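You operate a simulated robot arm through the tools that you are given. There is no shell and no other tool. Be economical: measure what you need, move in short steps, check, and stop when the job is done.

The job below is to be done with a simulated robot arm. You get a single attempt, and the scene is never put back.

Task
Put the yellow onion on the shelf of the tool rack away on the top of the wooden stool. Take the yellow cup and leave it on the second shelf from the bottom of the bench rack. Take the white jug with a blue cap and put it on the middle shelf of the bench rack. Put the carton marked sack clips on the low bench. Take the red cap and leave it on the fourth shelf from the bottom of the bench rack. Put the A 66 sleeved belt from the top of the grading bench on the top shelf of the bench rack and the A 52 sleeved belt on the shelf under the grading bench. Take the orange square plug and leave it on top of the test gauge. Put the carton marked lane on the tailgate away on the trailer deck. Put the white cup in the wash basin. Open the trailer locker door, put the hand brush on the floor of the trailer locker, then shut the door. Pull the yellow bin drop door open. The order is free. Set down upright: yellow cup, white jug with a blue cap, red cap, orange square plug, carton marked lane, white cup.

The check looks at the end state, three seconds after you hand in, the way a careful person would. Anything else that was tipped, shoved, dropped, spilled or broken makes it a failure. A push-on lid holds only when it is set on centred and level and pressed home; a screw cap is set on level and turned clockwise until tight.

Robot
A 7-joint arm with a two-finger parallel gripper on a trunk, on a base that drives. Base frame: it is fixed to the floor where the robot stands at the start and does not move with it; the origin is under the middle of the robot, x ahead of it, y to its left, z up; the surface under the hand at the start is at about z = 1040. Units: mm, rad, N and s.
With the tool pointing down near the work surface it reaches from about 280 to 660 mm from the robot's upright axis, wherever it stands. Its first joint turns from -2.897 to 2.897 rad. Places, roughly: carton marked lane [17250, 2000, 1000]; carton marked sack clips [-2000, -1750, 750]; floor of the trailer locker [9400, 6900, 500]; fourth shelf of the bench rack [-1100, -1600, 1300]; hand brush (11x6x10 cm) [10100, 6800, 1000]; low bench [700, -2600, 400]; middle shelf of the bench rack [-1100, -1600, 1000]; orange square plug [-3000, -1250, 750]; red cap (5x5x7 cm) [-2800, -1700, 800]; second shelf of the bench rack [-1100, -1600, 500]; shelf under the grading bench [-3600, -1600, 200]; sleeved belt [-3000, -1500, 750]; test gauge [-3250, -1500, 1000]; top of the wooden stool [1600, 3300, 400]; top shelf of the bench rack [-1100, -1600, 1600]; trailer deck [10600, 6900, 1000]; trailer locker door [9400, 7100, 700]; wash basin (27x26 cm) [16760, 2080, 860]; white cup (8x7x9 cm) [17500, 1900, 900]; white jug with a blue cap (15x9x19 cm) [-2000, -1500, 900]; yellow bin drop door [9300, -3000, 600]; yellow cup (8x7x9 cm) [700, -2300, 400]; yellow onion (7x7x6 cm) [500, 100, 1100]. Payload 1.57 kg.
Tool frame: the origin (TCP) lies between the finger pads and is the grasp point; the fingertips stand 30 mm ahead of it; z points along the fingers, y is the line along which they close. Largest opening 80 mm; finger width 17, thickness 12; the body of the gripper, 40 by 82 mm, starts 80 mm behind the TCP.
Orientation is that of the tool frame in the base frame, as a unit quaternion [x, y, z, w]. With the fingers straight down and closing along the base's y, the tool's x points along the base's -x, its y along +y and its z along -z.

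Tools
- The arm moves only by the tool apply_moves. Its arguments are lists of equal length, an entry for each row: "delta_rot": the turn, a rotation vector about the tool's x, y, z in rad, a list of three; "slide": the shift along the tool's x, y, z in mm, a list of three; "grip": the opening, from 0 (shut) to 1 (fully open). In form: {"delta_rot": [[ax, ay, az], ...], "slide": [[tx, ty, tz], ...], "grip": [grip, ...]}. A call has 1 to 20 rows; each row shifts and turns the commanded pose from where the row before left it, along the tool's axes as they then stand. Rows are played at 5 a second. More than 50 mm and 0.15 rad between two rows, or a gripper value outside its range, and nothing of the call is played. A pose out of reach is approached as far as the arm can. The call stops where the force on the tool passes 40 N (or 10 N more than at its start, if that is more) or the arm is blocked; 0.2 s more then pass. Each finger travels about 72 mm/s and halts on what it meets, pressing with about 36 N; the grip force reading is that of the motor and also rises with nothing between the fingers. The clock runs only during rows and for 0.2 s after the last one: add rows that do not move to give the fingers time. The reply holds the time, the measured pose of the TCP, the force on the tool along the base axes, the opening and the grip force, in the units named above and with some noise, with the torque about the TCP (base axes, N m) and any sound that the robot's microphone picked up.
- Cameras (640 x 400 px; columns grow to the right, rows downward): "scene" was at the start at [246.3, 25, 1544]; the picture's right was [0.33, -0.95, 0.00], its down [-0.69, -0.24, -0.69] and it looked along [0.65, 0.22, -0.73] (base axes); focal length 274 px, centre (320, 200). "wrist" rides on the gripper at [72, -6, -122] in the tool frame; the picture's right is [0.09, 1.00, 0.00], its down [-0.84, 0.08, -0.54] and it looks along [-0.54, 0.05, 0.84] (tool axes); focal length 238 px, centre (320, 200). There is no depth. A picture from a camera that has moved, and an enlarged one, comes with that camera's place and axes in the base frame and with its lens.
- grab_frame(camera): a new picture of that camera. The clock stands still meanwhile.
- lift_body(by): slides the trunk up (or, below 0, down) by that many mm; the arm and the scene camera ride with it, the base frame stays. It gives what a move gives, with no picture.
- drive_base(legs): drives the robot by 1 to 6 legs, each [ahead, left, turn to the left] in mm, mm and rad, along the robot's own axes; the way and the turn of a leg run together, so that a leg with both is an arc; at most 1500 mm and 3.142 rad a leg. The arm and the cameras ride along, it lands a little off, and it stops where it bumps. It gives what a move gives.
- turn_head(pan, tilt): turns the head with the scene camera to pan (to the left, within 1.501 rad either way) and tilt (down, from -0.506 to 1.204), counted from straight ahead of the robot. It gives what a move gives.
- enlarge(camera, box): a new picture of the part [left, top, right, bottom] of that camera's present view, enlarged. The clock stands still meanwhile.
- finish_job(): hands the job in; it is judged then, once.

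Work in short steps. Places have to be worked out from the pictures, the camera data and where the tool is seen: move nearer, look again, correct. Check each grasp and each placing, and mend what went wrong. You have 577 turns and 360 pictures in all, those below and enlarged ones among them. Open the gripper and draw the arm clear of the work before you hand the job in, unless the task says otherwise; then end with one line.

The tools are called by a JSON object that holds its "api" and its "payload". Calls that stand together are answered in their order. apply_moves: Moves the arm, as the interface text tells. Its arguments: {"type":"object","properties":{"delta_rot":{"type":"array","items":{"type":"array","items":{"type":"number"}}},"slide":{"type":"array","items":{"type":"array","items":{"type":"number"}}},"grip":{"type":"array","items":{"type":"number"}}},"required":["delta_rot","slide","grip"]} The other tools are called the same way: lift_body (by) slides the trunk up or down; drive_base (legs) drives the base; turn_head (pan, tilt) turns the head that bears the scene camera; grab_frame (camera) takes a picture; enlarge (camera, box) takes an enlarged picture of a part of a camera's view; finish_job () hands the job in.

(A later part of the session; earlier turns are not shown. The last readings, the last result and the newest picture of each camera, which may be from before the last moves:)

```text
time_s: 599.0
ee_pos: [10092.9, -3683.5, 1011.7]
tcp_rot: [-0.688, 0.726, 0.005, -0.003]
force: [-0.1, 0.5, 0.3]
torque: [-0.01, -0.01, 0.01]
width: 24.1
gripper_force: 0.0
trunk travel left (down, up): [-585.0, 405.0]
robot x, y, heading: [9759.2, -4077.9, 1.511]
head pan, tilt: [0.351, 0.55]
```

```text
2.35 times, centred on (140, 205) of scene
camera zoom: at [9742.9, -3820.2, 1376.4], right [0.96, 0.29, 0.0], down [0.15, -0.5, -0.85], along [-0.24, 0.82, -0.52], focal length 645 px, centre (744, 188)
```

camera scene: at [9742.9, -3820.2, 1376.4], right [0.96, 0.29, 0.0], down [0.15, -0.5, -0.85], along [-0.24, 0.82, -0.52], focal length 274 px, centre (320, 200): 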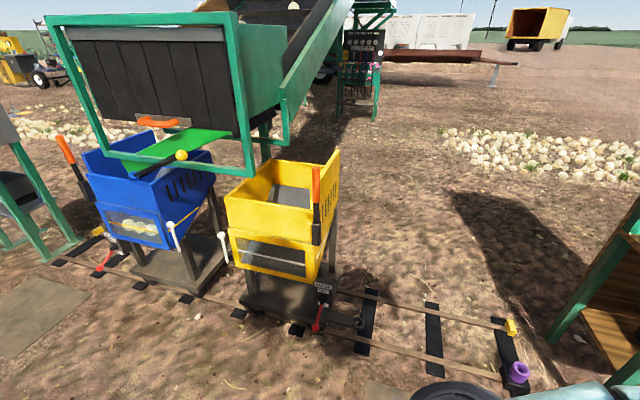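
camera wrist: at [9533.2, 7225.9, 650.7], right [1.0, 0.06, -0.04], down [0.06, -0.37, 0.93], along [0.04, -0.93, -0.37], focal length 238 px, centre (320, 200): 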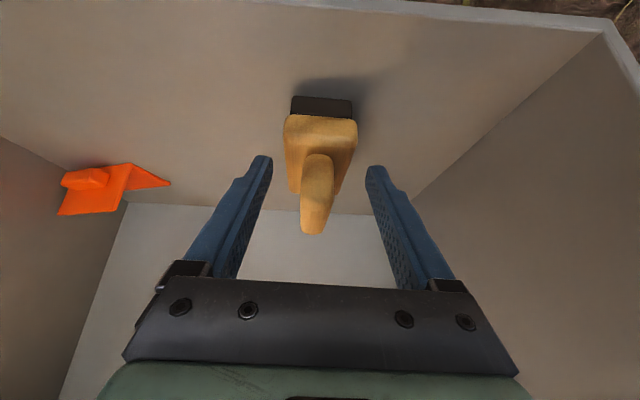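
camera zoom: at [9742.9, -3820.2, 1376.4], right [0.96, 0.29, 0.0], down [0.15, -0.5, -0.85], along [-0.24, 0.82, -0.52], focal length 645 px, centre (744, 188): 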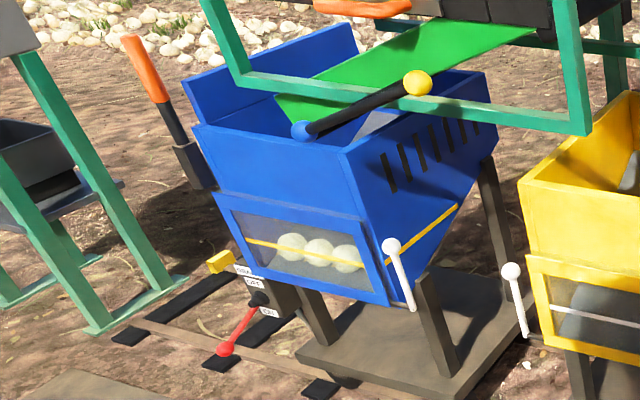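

The drop door is the windowed frame low on the −y side, with a white ball lever at (9056, −3033, 617) on its bottom hinge axis. I'll grip the ball with a horizontal tool and pull it out and down. First centre the arm and pitch it.

{"api": "apply_moves", "payload": {"delta_rot": [[0, 0, 0], [0, 0, 0], [0, 0, 0], [0, 0, 0], [0, 0, 0], [0, 0, 0]], "slide": [[0, 45, 0], [0, 45, 0], [0, 45, 0], [0, 45, 0], [0, 45, 0], [0, 45, 0]], "grip": [1, 1, 1, 1, 1, 1]}}

{"api": "apply_moves", "payload": {"delta_rot": [[0, -0.143, 0], [0, -0.143, 0], [0, -0.143, 0], [0, -0.143, 0], [0, -0.143, 0], [0, -0.143, 0], [0, -0.143, 0], [0, -0.143, 0], [0, -0.143, 0], [0, -0.143, 0], [0, -0.143, 0]], "slide": [[0, 0, 0], [0, 0, 0], [0, 0, 0], [0, 0, 0], [0, 0, 0], [0, 0, 0], [0, 0, 0], [0, 0, 0], [0, 0, 0], [0, 0, 0], [0, 0, 0]], "grip": [1, 1, 1, 1, 1, 1, 1, 1, 1, 1, 1]}}

{"api": "drive_base", "payload": {"legs": [[0, 0, 0.06], [0, 700, 0]]}}

{"api": "lift_body", "payload": {"by": -390}}

{"api": "turn_head", "payload": {"pan": 0, "tilt": 0.5}}

{"api": "grab_frame", "payload": {"camera": "scene"}}

```text
time_s: 600.4
ee_pos: [9823.0, -3671.8, 1015.6]
tcp_rot: [-0.687, 0.726, 0.005, -0.004]
force: [-0.1, 0.6, -0.6]
torque: [-0.04, 0.01, 0.06]
width: 79.9
gripper_force: 0.1
trunk travel left (down, up): [-585.0, 405.0]
robot x, y, heading: [9756.4, -4071.8, 1.507]
head pan, tilt: [0.351, 0.55]
```

```text
time_s: 602.8
ee_pos: [9839.6, -3622.8, 1004.8]
tcp_rot: [-0.482, 0.515, 0.49, 0.512]
force: [-0.3, 0.5, -1.0]
torque: [0.04, 0.03, -0.02]
width: 80.3
gripper_force: 0.1
out of reach, approached as far as the arm can: row 5, 6, 7
trunk travel left (down, up): [-585.0, 405.0]
robot x, y, heading: [9758.4, -4073.6, 1.514]
head pan, tilt: [0.351, 0.55]
```

```text
time_s: 607.2
ee_pos: [9083.3, -3624.6, 1005.8]
tcp_rot: [-0.501, 0.497, 0.509, 0.493]
force: [0.1, 0.8, 0.4]
torque: [0.04, 0.01, 0.03]
width: 80.0
gripper_force: 0.1
trunk travel left (down, up): [-585.0, 405.0]
robot x, y, heading: [9036.7, -4078.8, 1.589]
head pan, tilt: [0.351, 0.55]
```

```text
time_s: 610.9
ee_pos: [9083.2, -3623.4, 614.6]
tcp_rot: [-0.501, 0.497, 0.509, 0.493]
force: [-0.8, -0.4, -0.8]
torque: [-0.04, 0.01, 0.01]
width: 80.1
gripper_force: 0.1
trunk travel left (down, up): [-195.0, 795.0]
robot x, y, heading: [9038.9, -4081.6, 1.584]
head pan, tilt: [0.351, 0.55]
```

```text
time_s: 611.8
ee_pos: [9082.6, -3625.1, 615.6]
tcp_rot: [-0.501, 0.498, 0.508, 0.493]
force: [-0.5, 0.1, -0.7]
torque: [0.03, 0.0, 0.01]
width: 79.9
gripper_force: 0.0
trunk travel left (down, up): [-195.0, 795.0]
robot x, y, heading: [9038.3, -4077.2, 1.589]
head pan, tilt: [0.0, 0.499]
```

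```text
241 pictures are left
camera scene: at [9033.6, -3821.1, 991.0], right [1.0, 0.02, 0.0], down [0.01, -0.48, -0.88], along [-0.01, 0.88, -0.48], focal length 274 px, centre (320, 200)
```

scene: 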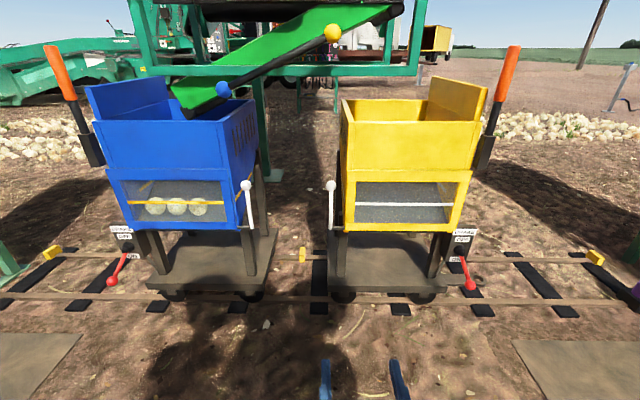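

I enlarge to understand the levers.

{"api": "enlarge", "payload": {"camera": "scene", "box": [310, 130, 420, 250]}}

{"api": "enlarge", "payload": {"camera": "scene", "box": [400, 30, 540, 250]}}

```text
3.33 times, centred on (365, 190) of scene
camera zoom: at [9033.6, -3821.1, 991.0], right [1.0, 0.02, 0.0], down [0.01, -0.48, -0.88], along [-0.01, 0.88, -0.48], focal length 914 px, centre (170, 233)
```

zoom: 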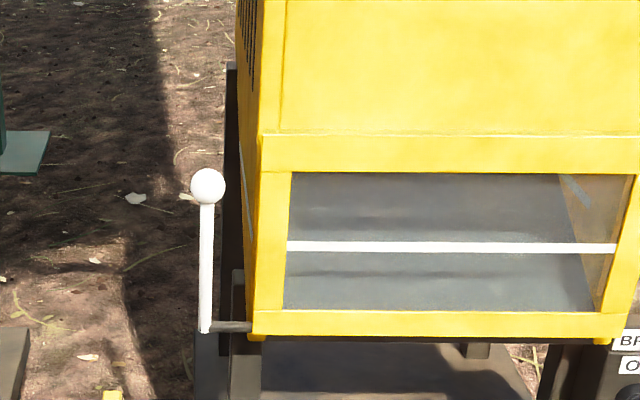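

```text
1.82 times, centred on (470, 140) of scene
camera zoom: at [9033.6, -3821.1, 991.0], right [1.0, 0.02, 0.0], down [0.01, -0.48, -0.88], along [-0.01, 0.88, -0.48], focal length 498 px, centre (47, 309)
```

zoom: 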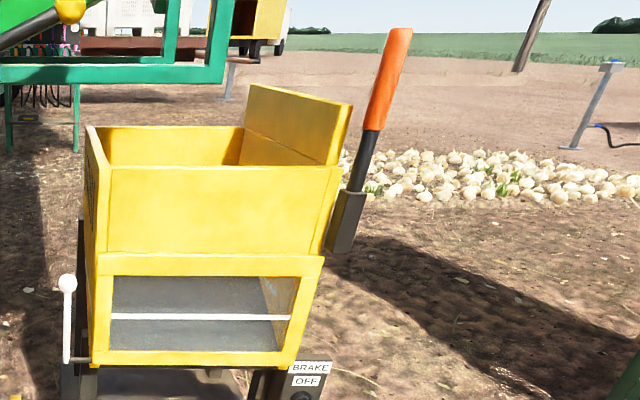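

The ball lever shares the door's bottom hinge. I drive ahead 420 and look with the wrist camera.

{"api": "drive_base", "payload": {"legs": [[420, 0, -0.018]]}}

{"api": "grab_frame", "payload": {"camera": "wrist"}}

{"api": "grab_frame", "payload": {"camera": "scene"}}

```text
time_s: 614.3
ee_pos: [9081.3, -3213.7, 616.1]
tcp_rot: [-0.499, 0.499, 0.507, 0.495]
force: [0.1, -0.6, -1.2]
torque: [0.0, 0.02, -0.02]
width: 79.9
gripper_force: 0.0
trunk travel left (down, up): [-195.0, 795.0]
robot x, y, heading: [9032.0, -3672.1, 1.581]
head pan, tilt: [0.0, 0.499]
```

```text
238 pictures are left
camera wrist: at [9089.3, -3334.0, 543.4], right [-1.0, -0.01, -0.08], down [-0.06, -0.55, 0.84], along [-0.05, 0.84, 0.54], focal length 238 px, centre (320, 200)
```

wrist: 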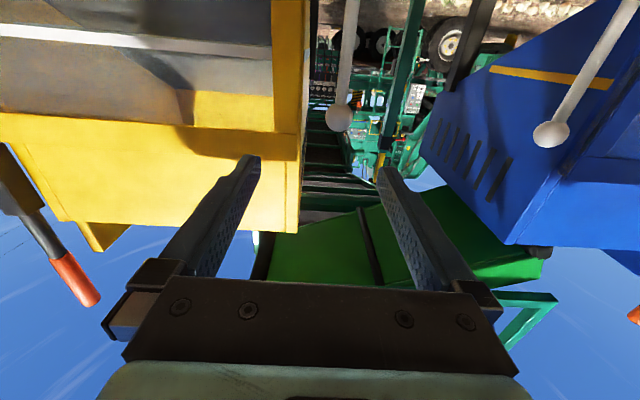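

```text
237 pictures are left
camera scene: at [9030.3, -3409.5, 991.0], right [1.0, 0.01, 0.0], down [0.0, -0.48, -0.88], along [-0.01, 0.88, -0.48], focal length 274 px, centre (320, 200)
```

scene: 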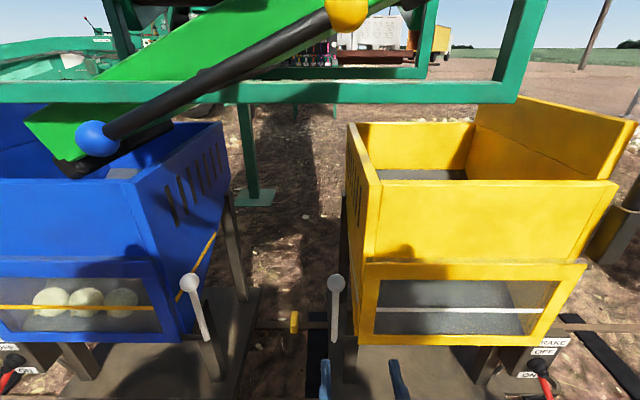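

Ball ≈ (9056, −3018, 610). With limited clearance to the bin I use a 47 mm opening, and advance.

{"api": "apply_moves", "payload": {"delta_rot": [[0, 0, 0], [0, 0, 0], [0, 0, 0], [0, 0, 0]], "slide": [[5, 27, 0], [0, 0, 45], [0, 0, 45], [0, 0, 30]], "grip": [0.59, 0.59, 0.59, 0.59]}}

{"api": "grab_frame", "payload": {"camera": "wrist"}}

{"api": "grab_frame", "payload": {"camera": "scene"}}

```text
time_s: 615.3
ee_pos: [9053.1, -3091.2, 614.7]
tcp_rot: [-0.498, 0.5, 0.508, 0.495]
force: [0.1, 0.4, 0.5]
torque: [-0.01, -0.02, 0.03]
width: 47.0
gripper_force: 0.1
trunk travel left (down, up): [-195.0, 795.0]
robot x, y, heading: [9028.5, -3671.7, 1.577]
head pan, tilt: [0.0, 0.499]
```

```text
236 pictures are left
camera wrist: at [9061.0, -3212.3, 543.2], right [-1.0, -0.01, -0.08], down [-0.06, -0.55, 0.84], along [-0.05, 0.84, 0.54], focal length 238 px, centre (320, 200)
```

wrist: 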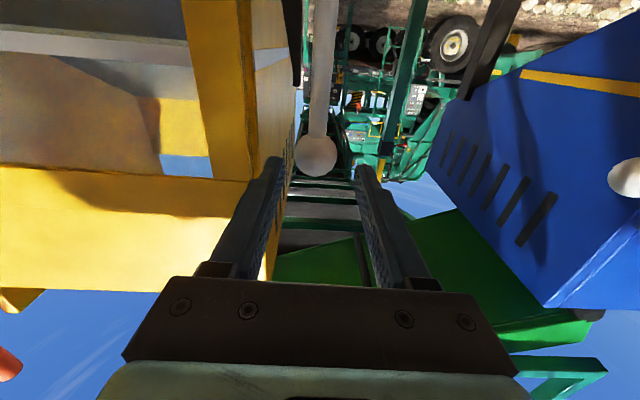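

```text
235 pictures are left
camera scene: at [9030.3, -3409.5, 991.0], right [1.0, 0.01, 0.0], down [0.0, -0.48, -0.88], along [-0.01, 0.88, -0.48], focal length 274 px, centre (320, 200)
```

scene: 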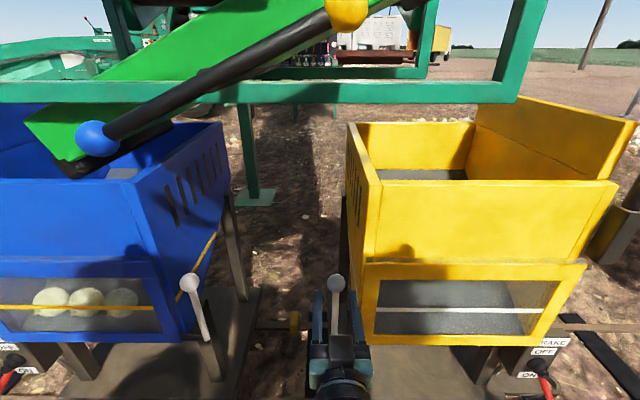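

Aligned; ball is ~55–60 mm ahead. Advance and close.

{"api": "apply_moves", "payload": {"delta_rot": [[0, 0, 0], [0, 0, 0], [0, 0, 0], [0, 0, 0], [0, 0, 0]], "slide": [[0, 0, 30], [0, 0, 27], [0, 0, 0], [0, 0, 0], [0, 0, 0]], "grip": [0.59, 0.59, 0, 0, 0]}}

{"api": "grab_frame", "payload": {"camera": "wrist"}}

```text
time_s: 616.5
ee_pos: [9056.7, -3036.6, 612.9]
tcp_rot: [-0.498, 0.5, 0.505, 0.496]
force: [13.6, 1.9, -1.2]
torque: [0.35, -0.02, -0.05]
width: 33.7
gripper_force: 41.3
trunk travel left (down, up): [-195.0, 795.0]
robot x, y, heading: [9030.3, -3670.9, 1.58]
head pan, tilt: [0.0, 0.499]
```

```text
234 pictures are left
camera wrist: at [9063.1, -3157.0, 540.9], right [-1.0, -0.01, -0.08], down [-0.06, -0.55, 0.84], along [-0.05, 0.84, 0.54], focal length 238 px, centre (320, 200)
```

wrist: 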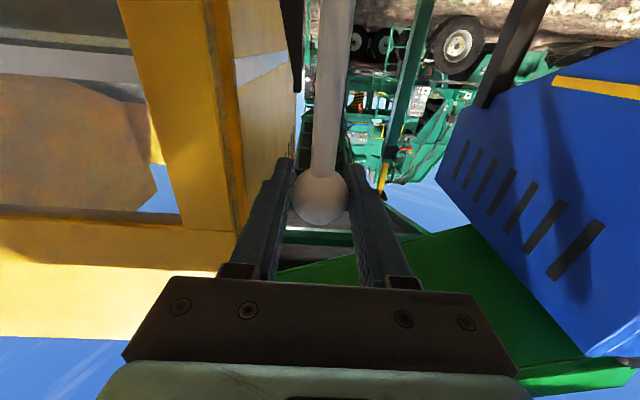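

Ball gripped. Pull outward in an arc about the bottom axis (radius ≈160).

{"api": "apply_moves", "payload": {"delta_rot": [[0, 0, 0], [0, 0, 0], [0, 0, 0]], "slide": [[0, 0, -12], [0, 0, -15], [2, 0, -15]], "grip": [0, 0, 0]}}

{"api": "grab_frame", "payload": {"camera": "scene"}}

```text
time_s: 617.3
ee_pos: [9057.7, -3077.6, 606.6]
tcp_rot: [-0.5, 0.501, 0.505, 0.494]
force: [14.0, 10.1, -10.7]
torque: [0.93, -0.07, 0.09]
width: 33.4
gripper_force: 41.1
trunk travel left (down, up): [-195.0, 795.0]
robot x, y, heading: [9030.8, -3668.9, 1.576]
head pan, tilt: [0.0, 0.499]
```

```text
233 pictures are left
camera scene: at [9030.9, -3408.5, 990.4], right [1.0, 0.01, 0.0], down [0.0, -0.48, -0.88], along [-0.01, 0.88, -0.48], focal length 274 px, centre (320, 200)
```

scene: 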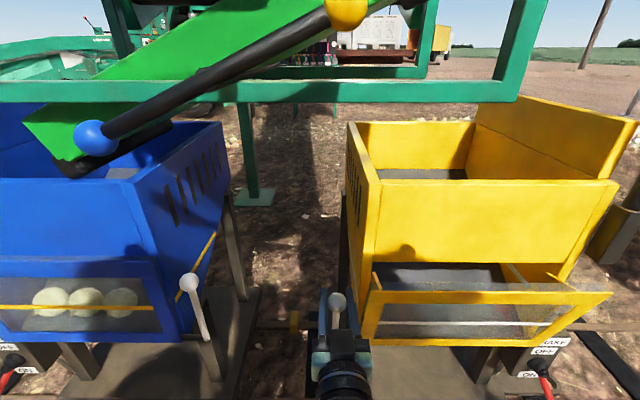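

The door is dropping open. Continue the arc.

{"api": "apply_moves", "payload": {"delta_rot": [[0, 0, 0], [0, 0, 0], [0, 0, 0], [0, 0, 0], [0, 0, 0]], "slide": [[7, 0, -17.5], [7.6, 0, -17], [9.6, 0, -16], [11.4, 0, -14.7], [13, 0, -13]], "grip": [0, 0, 0, 0, 0]}}

{"api": "grab_frame", "payload": {"camera": "scene"}}

```text
time_s: 618.5
ee_pos: [9055.1, -3157.8, 563.2]
tcp_rot: [-0.496, 0.5, 0.506, 0.497]
force: [18.5, 9.5, 0.8]
torque: [1.21, 0.01, -0.19]
width: 33.2
gripper_force: 41.4
trunk travel left (down, up): [-195.0, 795.0]
robot x, y, heading: [9028.3, -3668.8, 1.582]
head pan, tilt: [0.0, 0.499]
```

```text
232 pictures are left
camera scene: at [9031.0, -3409.4, 991.0], right [1.0, 0.01, 0.0], down [0.0, -0.48, -0.88], along [-0.01, 0.88, -0.48], focal length 274 px, centre (320, 200)
```

scene: 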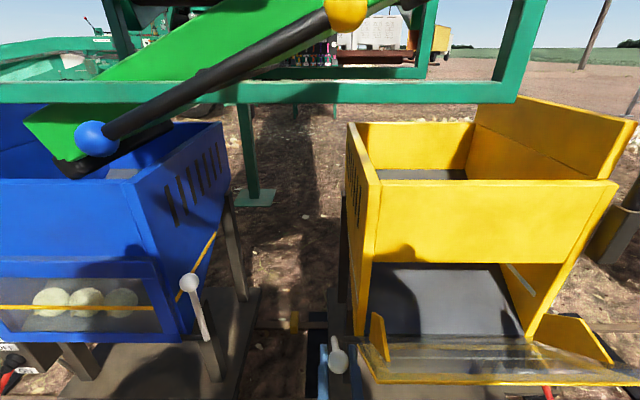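

About 50° open; carry on to fully open.

{"api": "apply_moves", "payload": {"delta_rot": [[0, 0, 0], [0, 0, 0], [0, 0, 0], [0, 0, 0], [0, 0, 0]], "slide": [[14.6, 0, -11.6], [15.9, 0, -9.7], [16.9, 0, -7.8], [17.7, 0, -5.7], [18, 0, -3.5]], "grip": [0, 0, 0, 0, 0]}}

{"api": "grab_frame", "payload": {"camera": "scene"}}

```text
time_s: 619.7
ee_pos: [9055.9, -3196.7, 479.0]
tcp_rot: [-0.497, 0.5, 0.505, 0.498]
force: [26.1, 2.1, 6.4]
torque: [1.26, -0.03, -0.18]
width: 33.6
gripper_force: 41.7
trunk travel left (down, up): [-195.0, 795.0]
robot x, y, heading: [9033.3, -3669.0, 1.584]
head pan, tilt: [0.0, 0.499]
```

```text
231 pictures are left
camera scene: at [9031.1, -3409.9, 991.1], right [1.0, 0.01, 0.0], down [0.0, -0.48, -0.88], along [-0.01, 0.88, -0.48], focal length 274 px, centre (320, 200)
```

scene: 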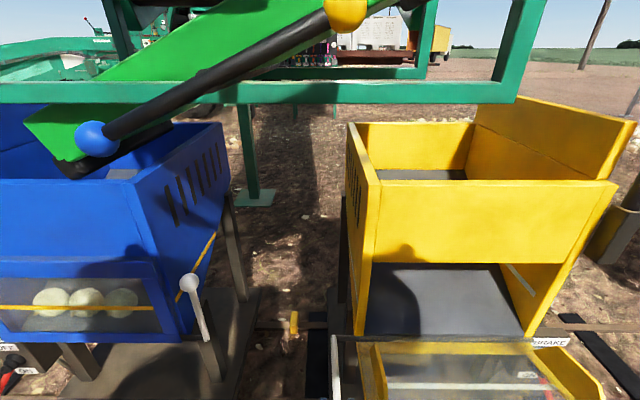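

Door ~90° open. Release, back away and check it stays.

{"api": "apply_moves", "payload": {"delta_rot": [[0, 0, 0], [0, 0, 0], [0, 0, 0], [0, 0, 0], [0, 0, 0]], "slide": [[0, 0, 0], [0, 0, 0], [0, 0, -30], [0, 0, -45], [0, 0, -45]], "grip": [0.7, 0.7, 0.7, 0.7, 0.7]}}

{"api": "drive_base", "payload": {"legs": [[-350, 0, 0]]}}

{"api": "grab_frame", "payload": {"camera": "scene"}}

```text
time_s: 620.9
ee_pos: [9052.3, -3211.0, 484.3]
tcp_rot: [-0.499, 0.499, 0.507, 0.495]
force: [-0.4, -1.1, 0.2]
torque: [0.03, -0.02, -0.01]
width: 56.1
gripper_force: 0.1
out of reach, approached as far as the arm can: row 3, 4, 5
trunk travel left (down, up): [-195.0, 795.0]
robot x, y, heading: [9030.2, -3671.7, 1.578]
head pan, tilt: [0.0, 0.499]
```

```text
time_s: 623.2
ee_pos: [9059.4, -3565.8, 484.5]
tcp_rot: [-0.499, 0.5, 0.505, 0.496]
force: [0.3, 0.5, 0.7]
torque: [-0.03, 0.03, -0.04]
width: 55.9
gripper_force: 0.0
trunk travel left (down, up): [-195.0, 795.0]
robot x, y, heading: [9030.6, -4026.0, 1.57]
head pan, tilt: [0.0, 0.499]
```

```text
230 pictures are left
camera scene: at [9034.2, -3763.8, 991.0], right [1.0, 0.0, 0.0], down [0.0, -0.48, -0.88], along [0.0, 0.88, -0.48], focal length 274 px, centre (320, 200)
```

scene: 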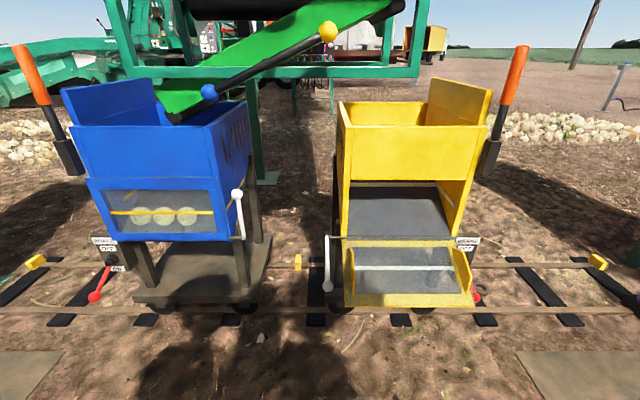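

Drop door hangs open. Now travel west. I restore the arm to pointing down, raise, and face −x.

{"api": "apply_moves", "payload": {"delta_rot": [[0, 0.143, 0], [0, 0.143, 0], [0, 0.143, 0], [0, 0.143, 0], [0, 0.143, 0], [0, 0.143, 0], [0, 0.143, 0], [0, 0.143, 0], [0, 0.143, 0], [0, 0.143, 0], [0, 0.143, 0]], "slide": [[0, 0, 0], [0, 0, 0], [0, 0, 0], [0, 0, 0], [0, 0, 0], [0, 0, 0], [0, 0, 0], [0, 0, 0], [0, 0, 0], [0, 0, 0], [0, 0, 0]], "grip": [0.3, 0.3, 0.3, 0.3, 0.3, 0.3, 0.3, 0.3, 0.3, 0.3, 0.3]}}

{"api": "lift_body", "payload": {"by": 400}}

{"api": "lift_body", "payload": {"by": 180}}

{"api": "drive_base", "payload": {"legs": [[0, 0, 1.571]]}}

{"api": "turn_head", "payload": {"pan": 0, "tilt": 0.2}}

{"api": "grab_frame", "payload": {"camera": "scene"}}

```text
time_s: 625.6
ee_pos: [9059.4, -3566.0, 484.7]
tcp_rot: [0.709, -0.705, -0.004, 0.005]
force: [0.1, -0.4, 0.3]
torque: [-0.01, 0.0, 0.0]
width: 24.1
gripper_force: 0.1
trunk travel left (down, up): [-195.0, 795.0]
robot x, y, heading: [9035.1, -4024.1, 1.57]
head pan, tilt: [0.0, 0.499]
```

```text
time_s: 629.4
ee_pos: [9059.6, -3565.7, 883.7]
tcp_rot: [0.709, -0.706, -0.005, 0.003]
force: [-0.3, 0.4, -0.6]
torque: [-0.03, -0.04, -0.02]
width: 23.8
gripper_force: 0.1
trunk travel left (down, up): [-595.0, 395.0]
robot x, y, heading: [9035.1, -4024.4, 1.569]
head pan, tilt: [0.0, 0.499]
```

```text
time_s: 631.4
ee_pos: [9058.9, -3565.6, 1063.3]
tcp_rot: [0.709, -0.705, -0.004, 0.004]
force: [0.6, -0.4, 0.1]
torque: [0.0, 0.03, 0.0]
width: 24.3
gripper_force: 0.1
trunk travel left (down, up): [-775.0, 215.0]
robot x, y, heading: [9033.1, -4023.3, 1.571]
head pan, tilt: [0.0, 0.499]
```

```text
time_s: 635.7
ee_pos: [8574.1, -4007.2, 1065.1]
tcp_rot: [1.0, 0.012, -0.001, 0.005]
force: [0.1, 0.4, 0.2]
torque: [0.02, -0.04, -0.01]
width: 24.0
gripper_force: 0.1
trunk travel left (down, up): [-775.0, 215.0]
robot x, y, heading: [9032.6, -4022.6, -3.124]
head pan, tilt: [0.0, 0.499]
```

```text
time_s: 636.5
ee_pos: [8574.1, -4007.5, 1064.3]
tcp_rot: [1.0, 0.012, 0.0, 0.006]
force: [-0.2, -1.0, -0.3]
torque: [0.0, 0.0, 0.0]
width: 24.0
gripper_force: 0.0
trunk travel left (down, up): [-775.0, 215.0]
robot x, y, heading: [9034.8, -4025.3, -3.123]
head pan, tilt: [0.0, 0.201]
```

```text
229 pictures are left
camera scene: at [8771.2, -4030.0, 1598.6], right [-0.02, 1.0, 0.0], down [0.2, 0.0, -0.98], along [-0.98, -0.02, -0.2], focal length 274 px, centre (320, 200)
```

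scene: 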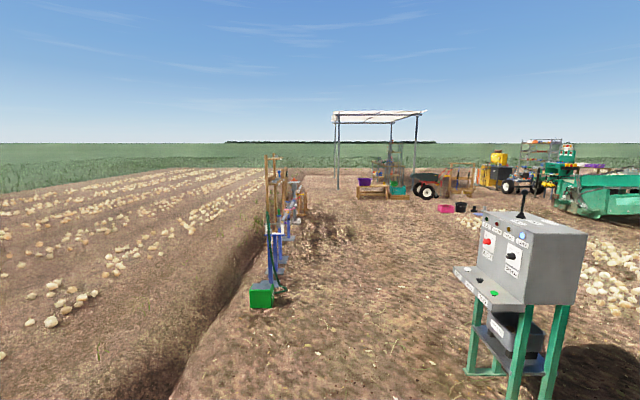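

Path along y≈−4000 is clear, then ease to y≈−3300. Drive to about (2200, −3300).

{"api": "drive_base", "payload": {"legs": [[1400, 0, -0.02], [1400, -50, 0], [1300, -250, 0], [1300, -300, 0], [1300, -100, 0]]}}

{"api": "grab_frame", "payload": {"camera": "scene"}}

```text
time_s: 668.7
ee_pos: [1866.3, -3481.9, 1063.6]
tcp_rot: [1.0, 0.0, -0.001, 0.007]
force: [0.7, 0.3, 0.1]
torque: [0.03, -0.01, -0.01]
width: 24.2
gripper_force: 0.0
trunk travel left (down, up): [-775.0, 215.0]
robot x, y, heading: [2324.8, -3511.2, 3.139]
head pan, tilt: [0.0, 0.201]
```

```text
228 pictures are left
camera scene: at [2062.1, -3510.0, 1598.6], right [0.0, 1.0, 0.0], down [0.2, 0.0, -0.98], along [-0.98, 0.0, -0.2], focal length 274 px, centre (320, 200)
```

scene: 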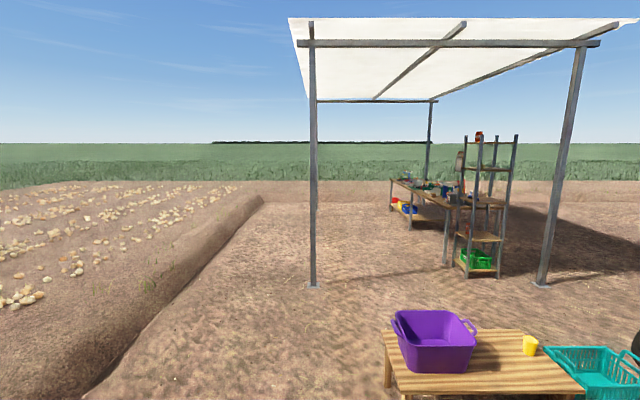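

I see the low bench (x 500–940, y −3090…−2200, z≈400) with the yellow cup near (668, −2282). I drive to about (1250, −2330) facing −x.

{"api": "drive_base", "payload": {"legs": [[400, -600, 0], [300, -580, 0]]}}

{"api": "turn_head", "payload": {"pan": 0, "tilt": 0.75}}

{"api": "grab_frame", "payload": {"camera": "scene"}}

```text
time_s: 675.8
ee_pos: [1177.2, -2305.3, 1064.3]
tcp_rot: [1.0, -0.005, -0.001, 0.007]
force: [0.0, -1.1, 0.6]
torque: [0.01, 0.01, -0.01]
width: 24.0
gripper_force: 0.1
trunk travel left (down, up): [-775.0, 215.0]
robot x, y, heading: [1634.7, -2342.0, 3.122]
head pan, tilt: [0.0, 0.201]
```

```text
time_s: 676.8
ee_pos: [1176.6, -2306.2, 1063.6]
tcp_rot: [1.0, -0.005, -0.001, 0.007]
force: [-0.5, 0.5, -0.2]
torque: [0.02, 0.02, 0.02]
width: 24.1
gripper_force: 0.2
trunk travel left (down, up): [-775.0, 215.0]
robot x, y, heading: [1635.5, -2337.4, 3.128]
head pan, tilt: [0.0, 0.75]
```

```text
227 pictures are left
camera scene: at [1381.8, -2335.9, 1549.1], right [0.02, 1.0, 0.0], down [0.68, -0.01, -0.73], along [-0.73, 0.01, -0.68], focal length 274 px, centre (320, 200)
```

scene: 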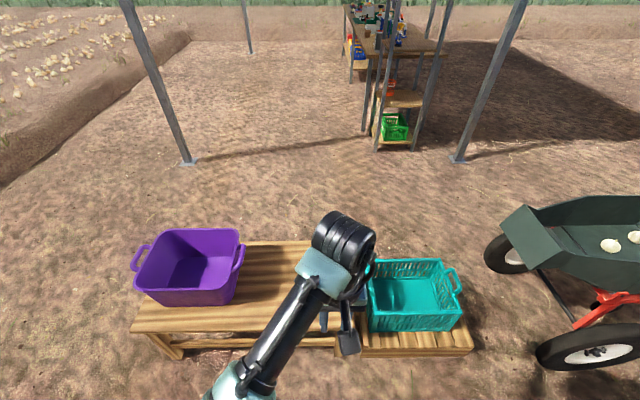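

I drive ahead 350, lower 400, and look with the wrist camera.

{"api": "drive_base", "payload": {"legs": [[350, 0, 0.013]]}}

{"api": "lift_body", "payload": {"by": -350}}

{"api": "grab_frame", "payload": {"camera": "wrist"}}

{"api": "grab_frame", "payload": {"camera": "scene"}}

```text
time_s: 679.1
ee_pos: [819.4, -2307.3, 1063.7]
tcp_rot: [1.0, 0.0, -0.001, 0.006]
force: [-0.5, 0.2, 0.2]
torque: [-0.01, 0.01, 0.01]
width: 24.0
gripper_force: 0.1
trunk travel left (down, up): [-775.0, 215.0]
robot x, y, heading: [1274.9, -2337.6, 3.134]
head pan, tilt: [0.0, 0.75]
```

```text
time_s: 682.5
ee_pos: [818.1, -2307.6, 713.9]
tcp_rot: [1.0, 0.0, -0.001, 0.006]
force: [0.3, -0.3, 0.0]
torque: [0.01, -0.03, 0.01]
width: 24.2
gripper_force: 0.1
trunk travel left (down, up): [-425.0, 565.0]
robot x, y, heading: [1276.8, -2335.0, 3.131]
head pan, tilt: [0.0, 0.75]
```

```text
226 pictures are left
camera wrist: at [890.7, -2298.6, 836.2], right [0.09, -1.0, 0.01], down [-0.84, -0.07, 0.55], along [-0.54, -0.06, -0.84], focal length 238 px, centre (320, 200)
```

wrist: 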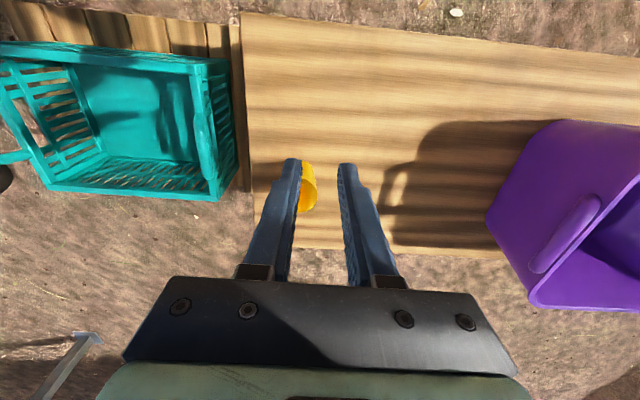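

```text
225 pictures are left
camera scene: at [1024.0, -2335.1, 1199.0], right [0.0, 1.0, 0.0], down [0.68, 0.0, -0.73], along [-0.73, 0.0, -0.68], focal length 274 px, centre (320, 200)
```

scene: 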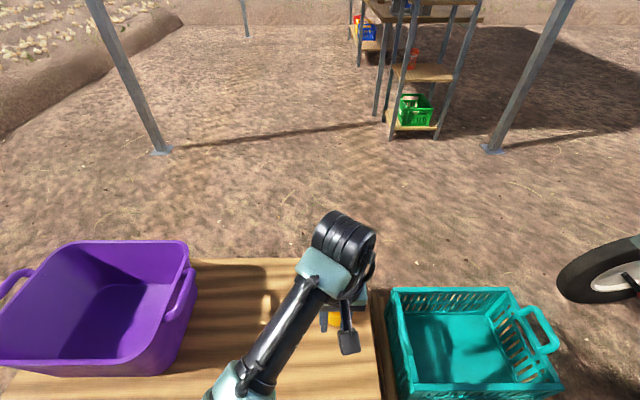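

Cup ≈ (666, −2286). I'll grasp it around its body with the tool pitched 45°, so the same pose works for the shelf. Pitch now in free air with the gripper open.

{"api": "apply_moves", "payload": {"delta_rot": [[0, -0.131, 0], [0, -0.131, 0], [0, -0.131, 0], [0, -0.131, 0], [0, -0.131, 0], [0, -0.131, 0]], "slide": [[0, 0, 0], [0, 0, 0], [0, 0, 0], [0, -7, 0], [0, -7, 0], [0, -7, 0]], "grip": [1, 1, 1, 1, 1, 1]}}

{"api": "lift_body", "payload": {"by": -150}}

{"api": "grab_frame", "payload": {"camera": "wrist"}}

{"api": "grab_frame", "payload": {"camera": "scene"}}

```text
time_s: 683.9
ee_pos: [818.1, -2288.1, 713.8]
tcp_rot: [0.923, -0.002, -0.385, 0.005]
force: [-0.7, 0.1, -0.3]
torque: [0.01, 0.03, 0.01]
width: 79.9
gripper_force: 0.0
trunk travel left (down, up): [-425.0, 565.0]
robot x, y, heading: [1275.8, -2335.3, 3.136]
head pan, tilt: [0.0, 0.75]
```

```text
time_s: 685.7
ee_pos: [817.7, -2287.5, 563.6]
tcp_rot: [0.923, -0.003, -0.385, 0.006]
force: [-0.2, 0.5, -0.4]
torque: [-0.01, -0.03, 0.01]
width: 79.9
gripper_force: 0.1
trunk travel left (down, up): [-275.0, 715.0]
robot x, y, heading: [1282.4, -2334.1, 3.134]
head pan, tilt: [0.0, 0.75]
```

```text
224 pictures are left
camera wrist: at [955.2, -2280.2, 599.2], right [0.07, -1.0, -0.05], down [-0.2, -0.07, 0.98], along [-0.98, -0.05, -0.21], focal length 238 px, centre (320, 200)
```

wrist: 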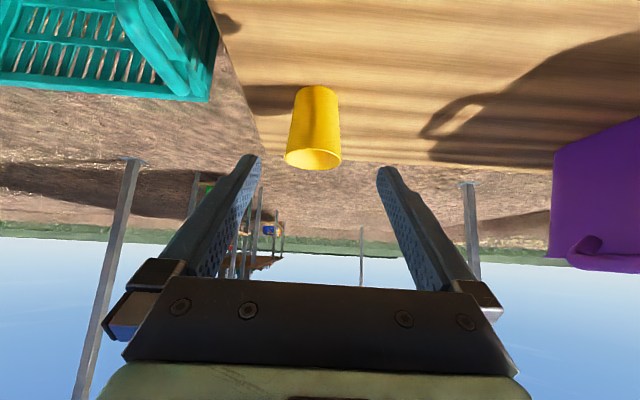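

```text
223 pictures are left
camera scene: at [1024.0, -2335.1, 1049.0], right [0.0, 1.0, 0.0], down [0.68, 0.0, -0.73], along [-0.73, 0.0, -0.68], focal length 274 px, centre (320, 200)
```

scene: 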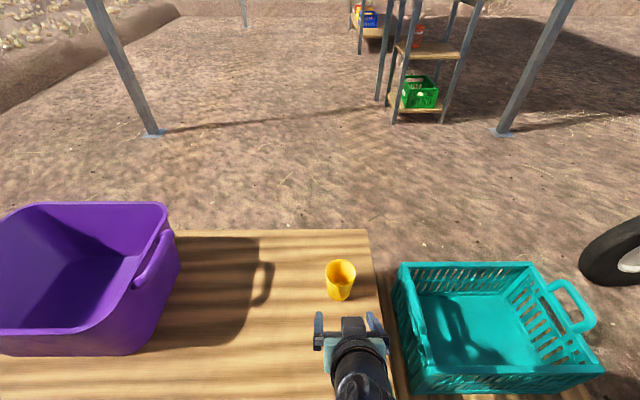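

Cup (669, −2285) and TCP y = −2287.5: aligned. Go down 105, then forward around the cup.

{"api": "apply_moves", "payload": {"delta_rot": [[0, 0, 0], [0, 0, 0], [0, 0, 0], [0, 0, 0], [0, 0, 0]], "slide": [[24.9, -1, 24.6], [24.9, 0, 24.6], [24.9, 0, 24.6], [-24.6, 0, 24.9], [-24.6, 0, 24.9]], "grip": [1, 1, 1, 1, 1]}}

{"api": "grab_frame", "payload": {"camera": "wrist"}}

{"api": "enlarge", "payload": {"camera": "scene", "box": [270, 220, 410, 380]}}

```text
time_s: 686.9
ee_pos: [750.7, -2288.3, 460.6]
tcp_rot: [0.923, -0.002, -0.384, 0.005]
force: [0.7, -0.4, 0.5]
torque: [0.01, -0.03, 0.01]
width: 80.1
gripper_force: 0.0
trunk travel left (down, up): [-275.0, 715.0]
robot x, y, heading: [1274.8, -2334.6, 3.141]
head pan, tilt: [0.0, 0.75]
```

```text
222 pictures are left
camera wrist: at [887.5, -2280.9, 496.4], right [0.07, -1.0, -0.05], down [-0.2, -0.07, 0.98], along [-0.98, -0.05, -0.21], focal length 238 px, centre (320, 200)
```

wrist: 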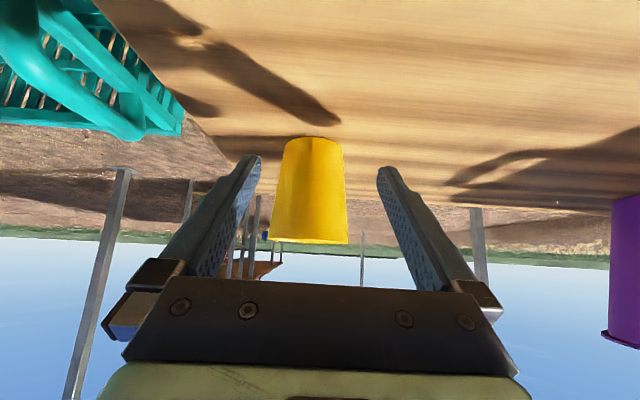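

```text
2.50 times, centred on (340, 300) of scene
camera zoom: at [1024.0, -2335.0, 1049.0], right [0.0, 1.0, 0.0], down [0.68, 0.0, -0.73], along [-0.73, 0.0, -0.68], focal length 685 px, centre (270, -50)
```

zoom: 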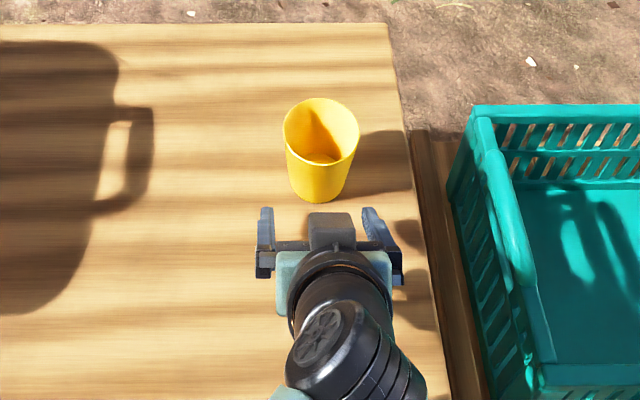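

Cup is about 4 mm to +y; correct and move forward 80, then close.

{"api": "apply_moves", "payload": {"delta_rot": [[0, 0, 0], [0, 0, 0], [0, 0, 0], [0, 0, 0], [0, 0, 0], [0, 0, 0], [0, 0, 0]], "slide": [[0, -4, 0], [-18, 0, 18.2], [-18, 0, 18.2], [-18, 0, 18.2], [0, 0, 0], [0, 0, 0], [0, 0, 0]], "grip": [1, 1, 1, 1, 0.5, 0.5, 0.5]}}

{"api": "grab_frame", "payload": {"camera": "wrist"}}

{"api": "enlarge", "payload": {"camera": "scene", "box": [270, 220, 410, 380]}}

```text
time_s: 688.5
ee_pos: [669.1, -2284.0, 458.3]
tcp_rot: [0.923, -0.003, -0.385, 0.005]
force: [-0.6, -1.2, 0.0]
torque: [0.0, 0.02, -0.01]
width: 67.1
gripper_force: 36.4
trunk travel left (down, up): [-275.0, 715.0]
robot x, y, heading: [1275.8, -2331.1, 3.136]
head pan, tilt: [0.0, 0.75]
```

```text
220 pictures are left
camera wrist: at [807.2, -2275.6, 493.7], right [0.07, -1.0, -0.05], down [-0.21, -0.07, 0.98], along [-0.98, -0.05, -0.21], focal length 238 px, centre (320, 200)
```

wrist: 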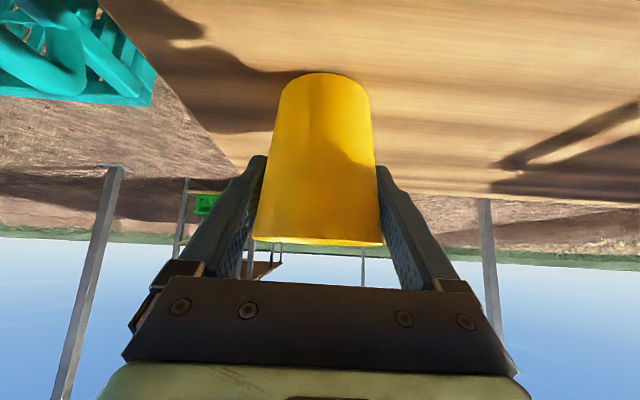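

```text
2.50 times, centred on (340, 300) of scene
camera zoom: at [1024.0, -2335.1, 1049.0], right [0.0, 1.0, 0.0], down [0.68, 0.0, -0.73], along [-0.73, 0.0, -0.68], focal length 685 px, centre (270, -50)
```

zoom: 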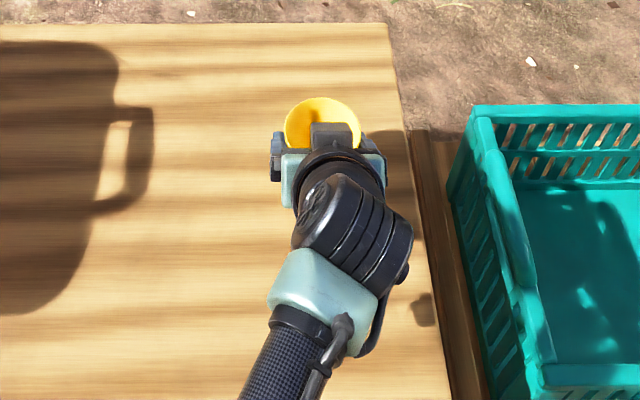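

Gripped (67 mm). Lift slowly.

{"api": "apply_moves", "payload": {"delta_rot": [[0, 0, 0], [0, 0, 0], [0, 0, 0], [0, 0, 0], [0, 0, 0]], "slide": [[-3.5, 0, -3.5], [-7, 0, -7], [-11, 0, -11], [-14, 0, -14], [-14, 0, -14]], "grip": [0.3, 0.3, 0.3, 0.3, 0.3]}}

{"api": "lift_body", "payload": {"by": 100}}

{"api": "grab_frame", "payload": {"camera": "wrist"}}

```text
time_s: 689.7
ee_pos: [671.8, -2282.2, 529.5]
tcp_rot: [0.923, -0.001, -0.384, 0.006]
force: [0.0, 0.1, 0.0]
torque: [0.0, -0.06, 0.01]
width: 67.2
gripper_force: 35.9
trunk travel left (down, up): [-275.0, 715.0]
robot x, y, heading: [1274.5, -2334.3, 3.138]
head pan, tilt: [0.0, 0.75]
```

```text
time_s: 691.0
ee_pos: [670.4, -2282.7, 629.4]
tcp_rot: [0.923, -0.002, -0.384, 0.006]
force: [-0.5, -0.3, -0.1]
torque: [0.03, 0.03, -0.01]
width: 67.0
gripper_force: 36.3
trunk travel left (down, up): [-375.0, 615.0]
robot x, y, heading: [1276.1, -2333.1, 3.139]
head pan, tilt: [0.0, 0.75]
```

```text
218 pictures are left
camera wrist: at [808.1, -2275.2, 663.7], right [0.07, -1.0, -0.05], down [-0.21, -0.07, 0.98], along [-0.98, -0.05, -0.21], focal length 238 px, centre (320, 200)
```

wrist: 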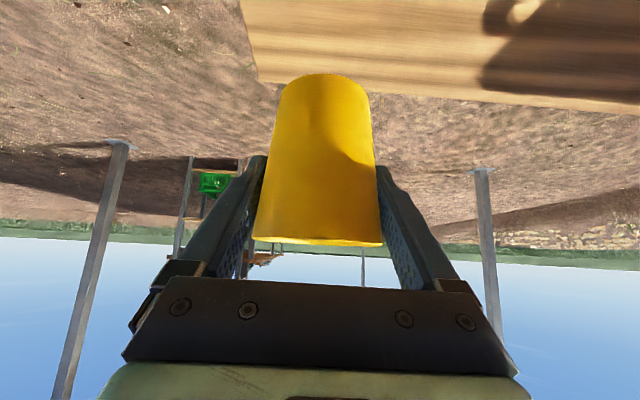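

Cup held. I drive around the low bench's −y end to the front of the bench rack.

{"api": "drive_base", "payload": {"legs": [[-280, 0, 0], [0, 1250, 0], [1450, 0, 0], [50, -900, 0], [0, -900, 0]]}}

{"api": "turn_head", "payload": {"pan": 0, "tilt": 0.4}}

{"api": "grab_frame", "payload": {"camera": "scene"}}

```text
time_s: 714.5
ee_pos: [-558.5, -1754.5, 628.6]
tcp_rot: [0.923, -0.006, -0.384, 0.005]
force: [-0.5, -0.5, 0.1]
torque: [0.02, -0.04, 0.0]
width: 66.9
gripper_force: 36.5
trunk travel left (down, up): [-375.0, 615.0]
robot x, y, heading: [48.8, -1809.1, 3.13]
head pan, tilt: [0.0, 0.75]
```

```text
time_s: 715.3
ee_pos: [-559.2, -1756.3, 629.5]
tcp_rot: [0.923, -0.005, -0.384, 0.005]
force: [-0.6, 0.6, -0.3]
torque: [0.02, 0.0, 0.0]
width: 66.5
gripper_force: 35.4
trunk travel left (down, up): [-375.0, 615.0]
robot x, y, heading: [47.5, -1813.9, 3.126]
head pan, tilt: [0.0, 0.4]
```

```text
217 pictures are left
camera scene: at [-215.5, -1809.9, 1180.0], right [0.01, 1.0, 0.0], down [0.39, 0.0, -0.92], along [-0.92, 0.01, -0.39], focal length 274 px, centre (320, 200)
```

scene: 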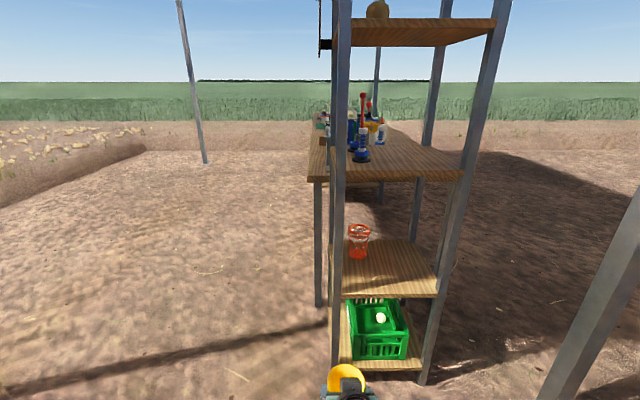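

Second shelf: x −955…−1330, y −1731…−1395, z≈500, a red item at its left. Target (−1060, −1520). I drive right 236 and ahead 340.

{"api": "drive_base", "payload": {"legs": [[0, -236, 0.012], [340, 0, 0]]}}

{"api": "grab_frame", "payload": {"camera": "scene"}}

{"api": "grab_frame", "payload": {"camera": "wrist"}}

```text
time_s: 718.9
ee_pos: [-891.3, -1532.1, 628.3]
tcp_rot: [0.923, 0.005, -0.384, 0.009]
force: [0.5, 0.3, -0.4]
torque: [0.0, 0.01, -0.01]
width: 66.7
gripper_force: 35.8
trunk travel left (down, up): [-375.0, 615.0]
robot x, y, heading: [-284.6, -1572.5, -3.131]
head pan, tilt: [0.0, 0.4]
```

```text
216 pictures are left
camera scene: at [-546.9, -1578.5, 1180.0], right [-0.01, 1.0, 0.0], down [0.39, 0.0, -0.92], along [-0.92, -0.01, -0.39], focal length 274 px, centre (320, 200)
```

scene: 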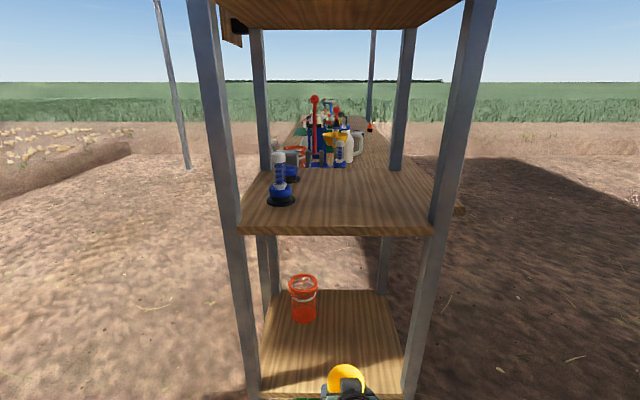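

```text
215 pictures are left
camera wrist: at [-753.8, -1521.8, 663.7], right [0.08, -1.0, -0.05], down [-0.2, -0.07, 0.98], along [-0.98, -0.07, -0.21], focal length 238 px, centre (320, 200)
```

wrist: 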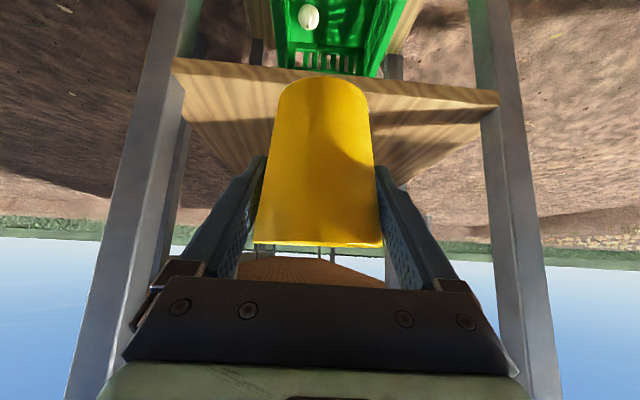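

Clear. I drive 165 ahead to bring the cup over the shelf.

{"api": "drive_base", "payload": {"legs": [[165, 0, -0.01]]}}

{"api": "apply_moves", "payload": {"delta_rot": [[0, 0, 0], [0, 0, 0], [0, 0, 0], [0, 0, 0], [0, 0, 0], [0, 0, 0]], "slide": [[10.7, 0, 10.6], [10.7, 0, 10.6], [7, 0, 7], [3.5, 0, 3.5], [3.5, 0, 3.5], [3.5, 0, 3.5]], "grip": [0.3, 0.3, 0.3, 0.3, 0.3, 0.3]}}

{"api": "grab_frame", "payload": {"camera": "scene"}}

{"api": "grab_frame", "payload": {"camera": "wrist"}}

```text
time_s: 720.4
ee_pos: [-1055.9, -1527.9, 628.1]
tcp_rot: [0.923, 0.001, -0.385, 0.007]
force: [0.9, 0.0, -0.9]
torque: [0.04, 0.0, 0.01]
width: 66.7
gripper_force: 35.9
trunk travel left (down, up): [-375.0, 615.0]
robot x, y, heading: [-449.9, -1576.4, -3.139]
head pan, tilt: [0.0, 0.4]
```

```text
time_s: 721.8
ee_pos: [-1057.6, -1529.7, 574.1]
tcp_rot: [0.923, 0.001, -0.385, 0.007]
force: [0.9, -0.6, -0.3]
torque: [0.01, -0.02, 0.01]
width: 66.6
gripper_force: 35.9
trunk travel left (down, up): [-375.0, 615.0]
robot x, y, heading: [-448.0, -1578.6, -3.143]
head pan, tilt: [0.0, 0.4]
```

```text
214 pictures are left
camera scene: at [-712.4, -1577.2, 1180.1], right [0.0, 1.0, 0.0], down [0.39, 0.0, -0.92], along [-0.92, 0.0, -0.39], focal length 274 px, centre (320, 200)
```

scene: 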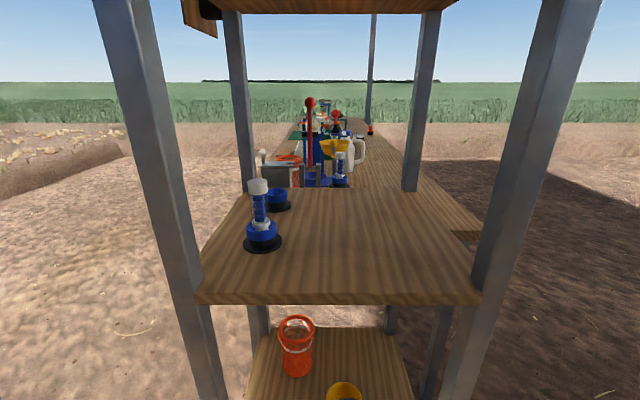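

```text
213 pictures are left
camera wrist: at [-919.6, -1520.4, 608.9], right [0.07, -1.0, -0.05], down [-0.2, -0.07, 0.98], along [-0.98, -0.06, -0.21], focal length 238 px, centre (320, 200)
```

wrist: 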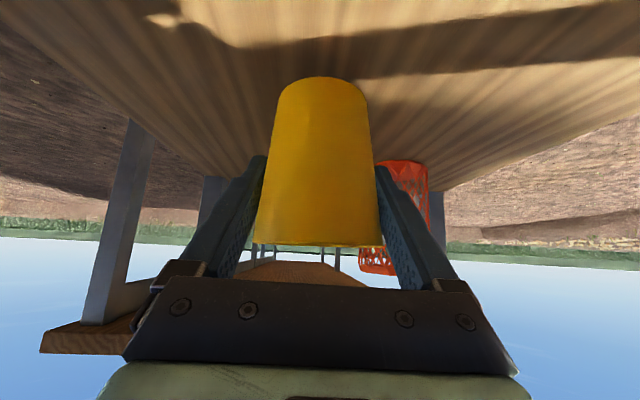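

Good; lower to contact.

{"api": "apply_moves", "payload": {"delta_rot": [[0, 0, 0], [0, 0, 0], [0, 0, 0], [0, 0, 0], [0, 0, 0], [0, 0, 0], [0, 0, 0], [0, 0, 0], [0, 0, 0], [0, 0, 0]], "slide": [[2.1, 0, 2.1], [2.1, 0, 2.1], [2.1, 0, 2.1], [2.1, 0, 2.1], [2.1, 0, 2.1], [2.1, 0, 2.1], [2.1, 0, 2.1], [2.1, 0, 2.1], [2.1, 0, 2.1], [2.1, 0, 2.1]], "grip": [0.3, 0.3, 0.3, 0.3, 0.3, 0.3, 0.3, 0.3, 0.3, 0.3]}}

{"api": "grab_frame", "payload": {"camera": "wrist"}}

```text
time_s: 724.0
ee_pos: [-1058.8, -1527.1, 551.9]
tcp_rot: [0.92, 0.0, -0.392, 0.006]
force: [0.6, 3.2, 27.2]
torque: [-0.1, 0.07, 0.04]
width: 65.9
gripper_force: 35.9
trunk travel left (down, up): [-375.0, 615.0]
robot x, y, heading: [-455.0, -1573.8, -3.139]
head pan, tilt: [0.0, 0.4]
```

```text
212 pictures are left
camera wrist: at [-920.6, -1519.6, 585.4], right [0.07, -1.0, -0.06], down [-0.19, -0.07, 0.98], along [-0.98, -0.06, -0.19], focal length 238 px, centre (320, 200)
```

wrist: 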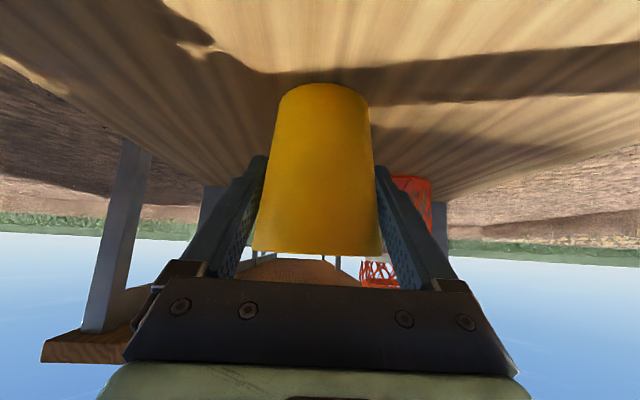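

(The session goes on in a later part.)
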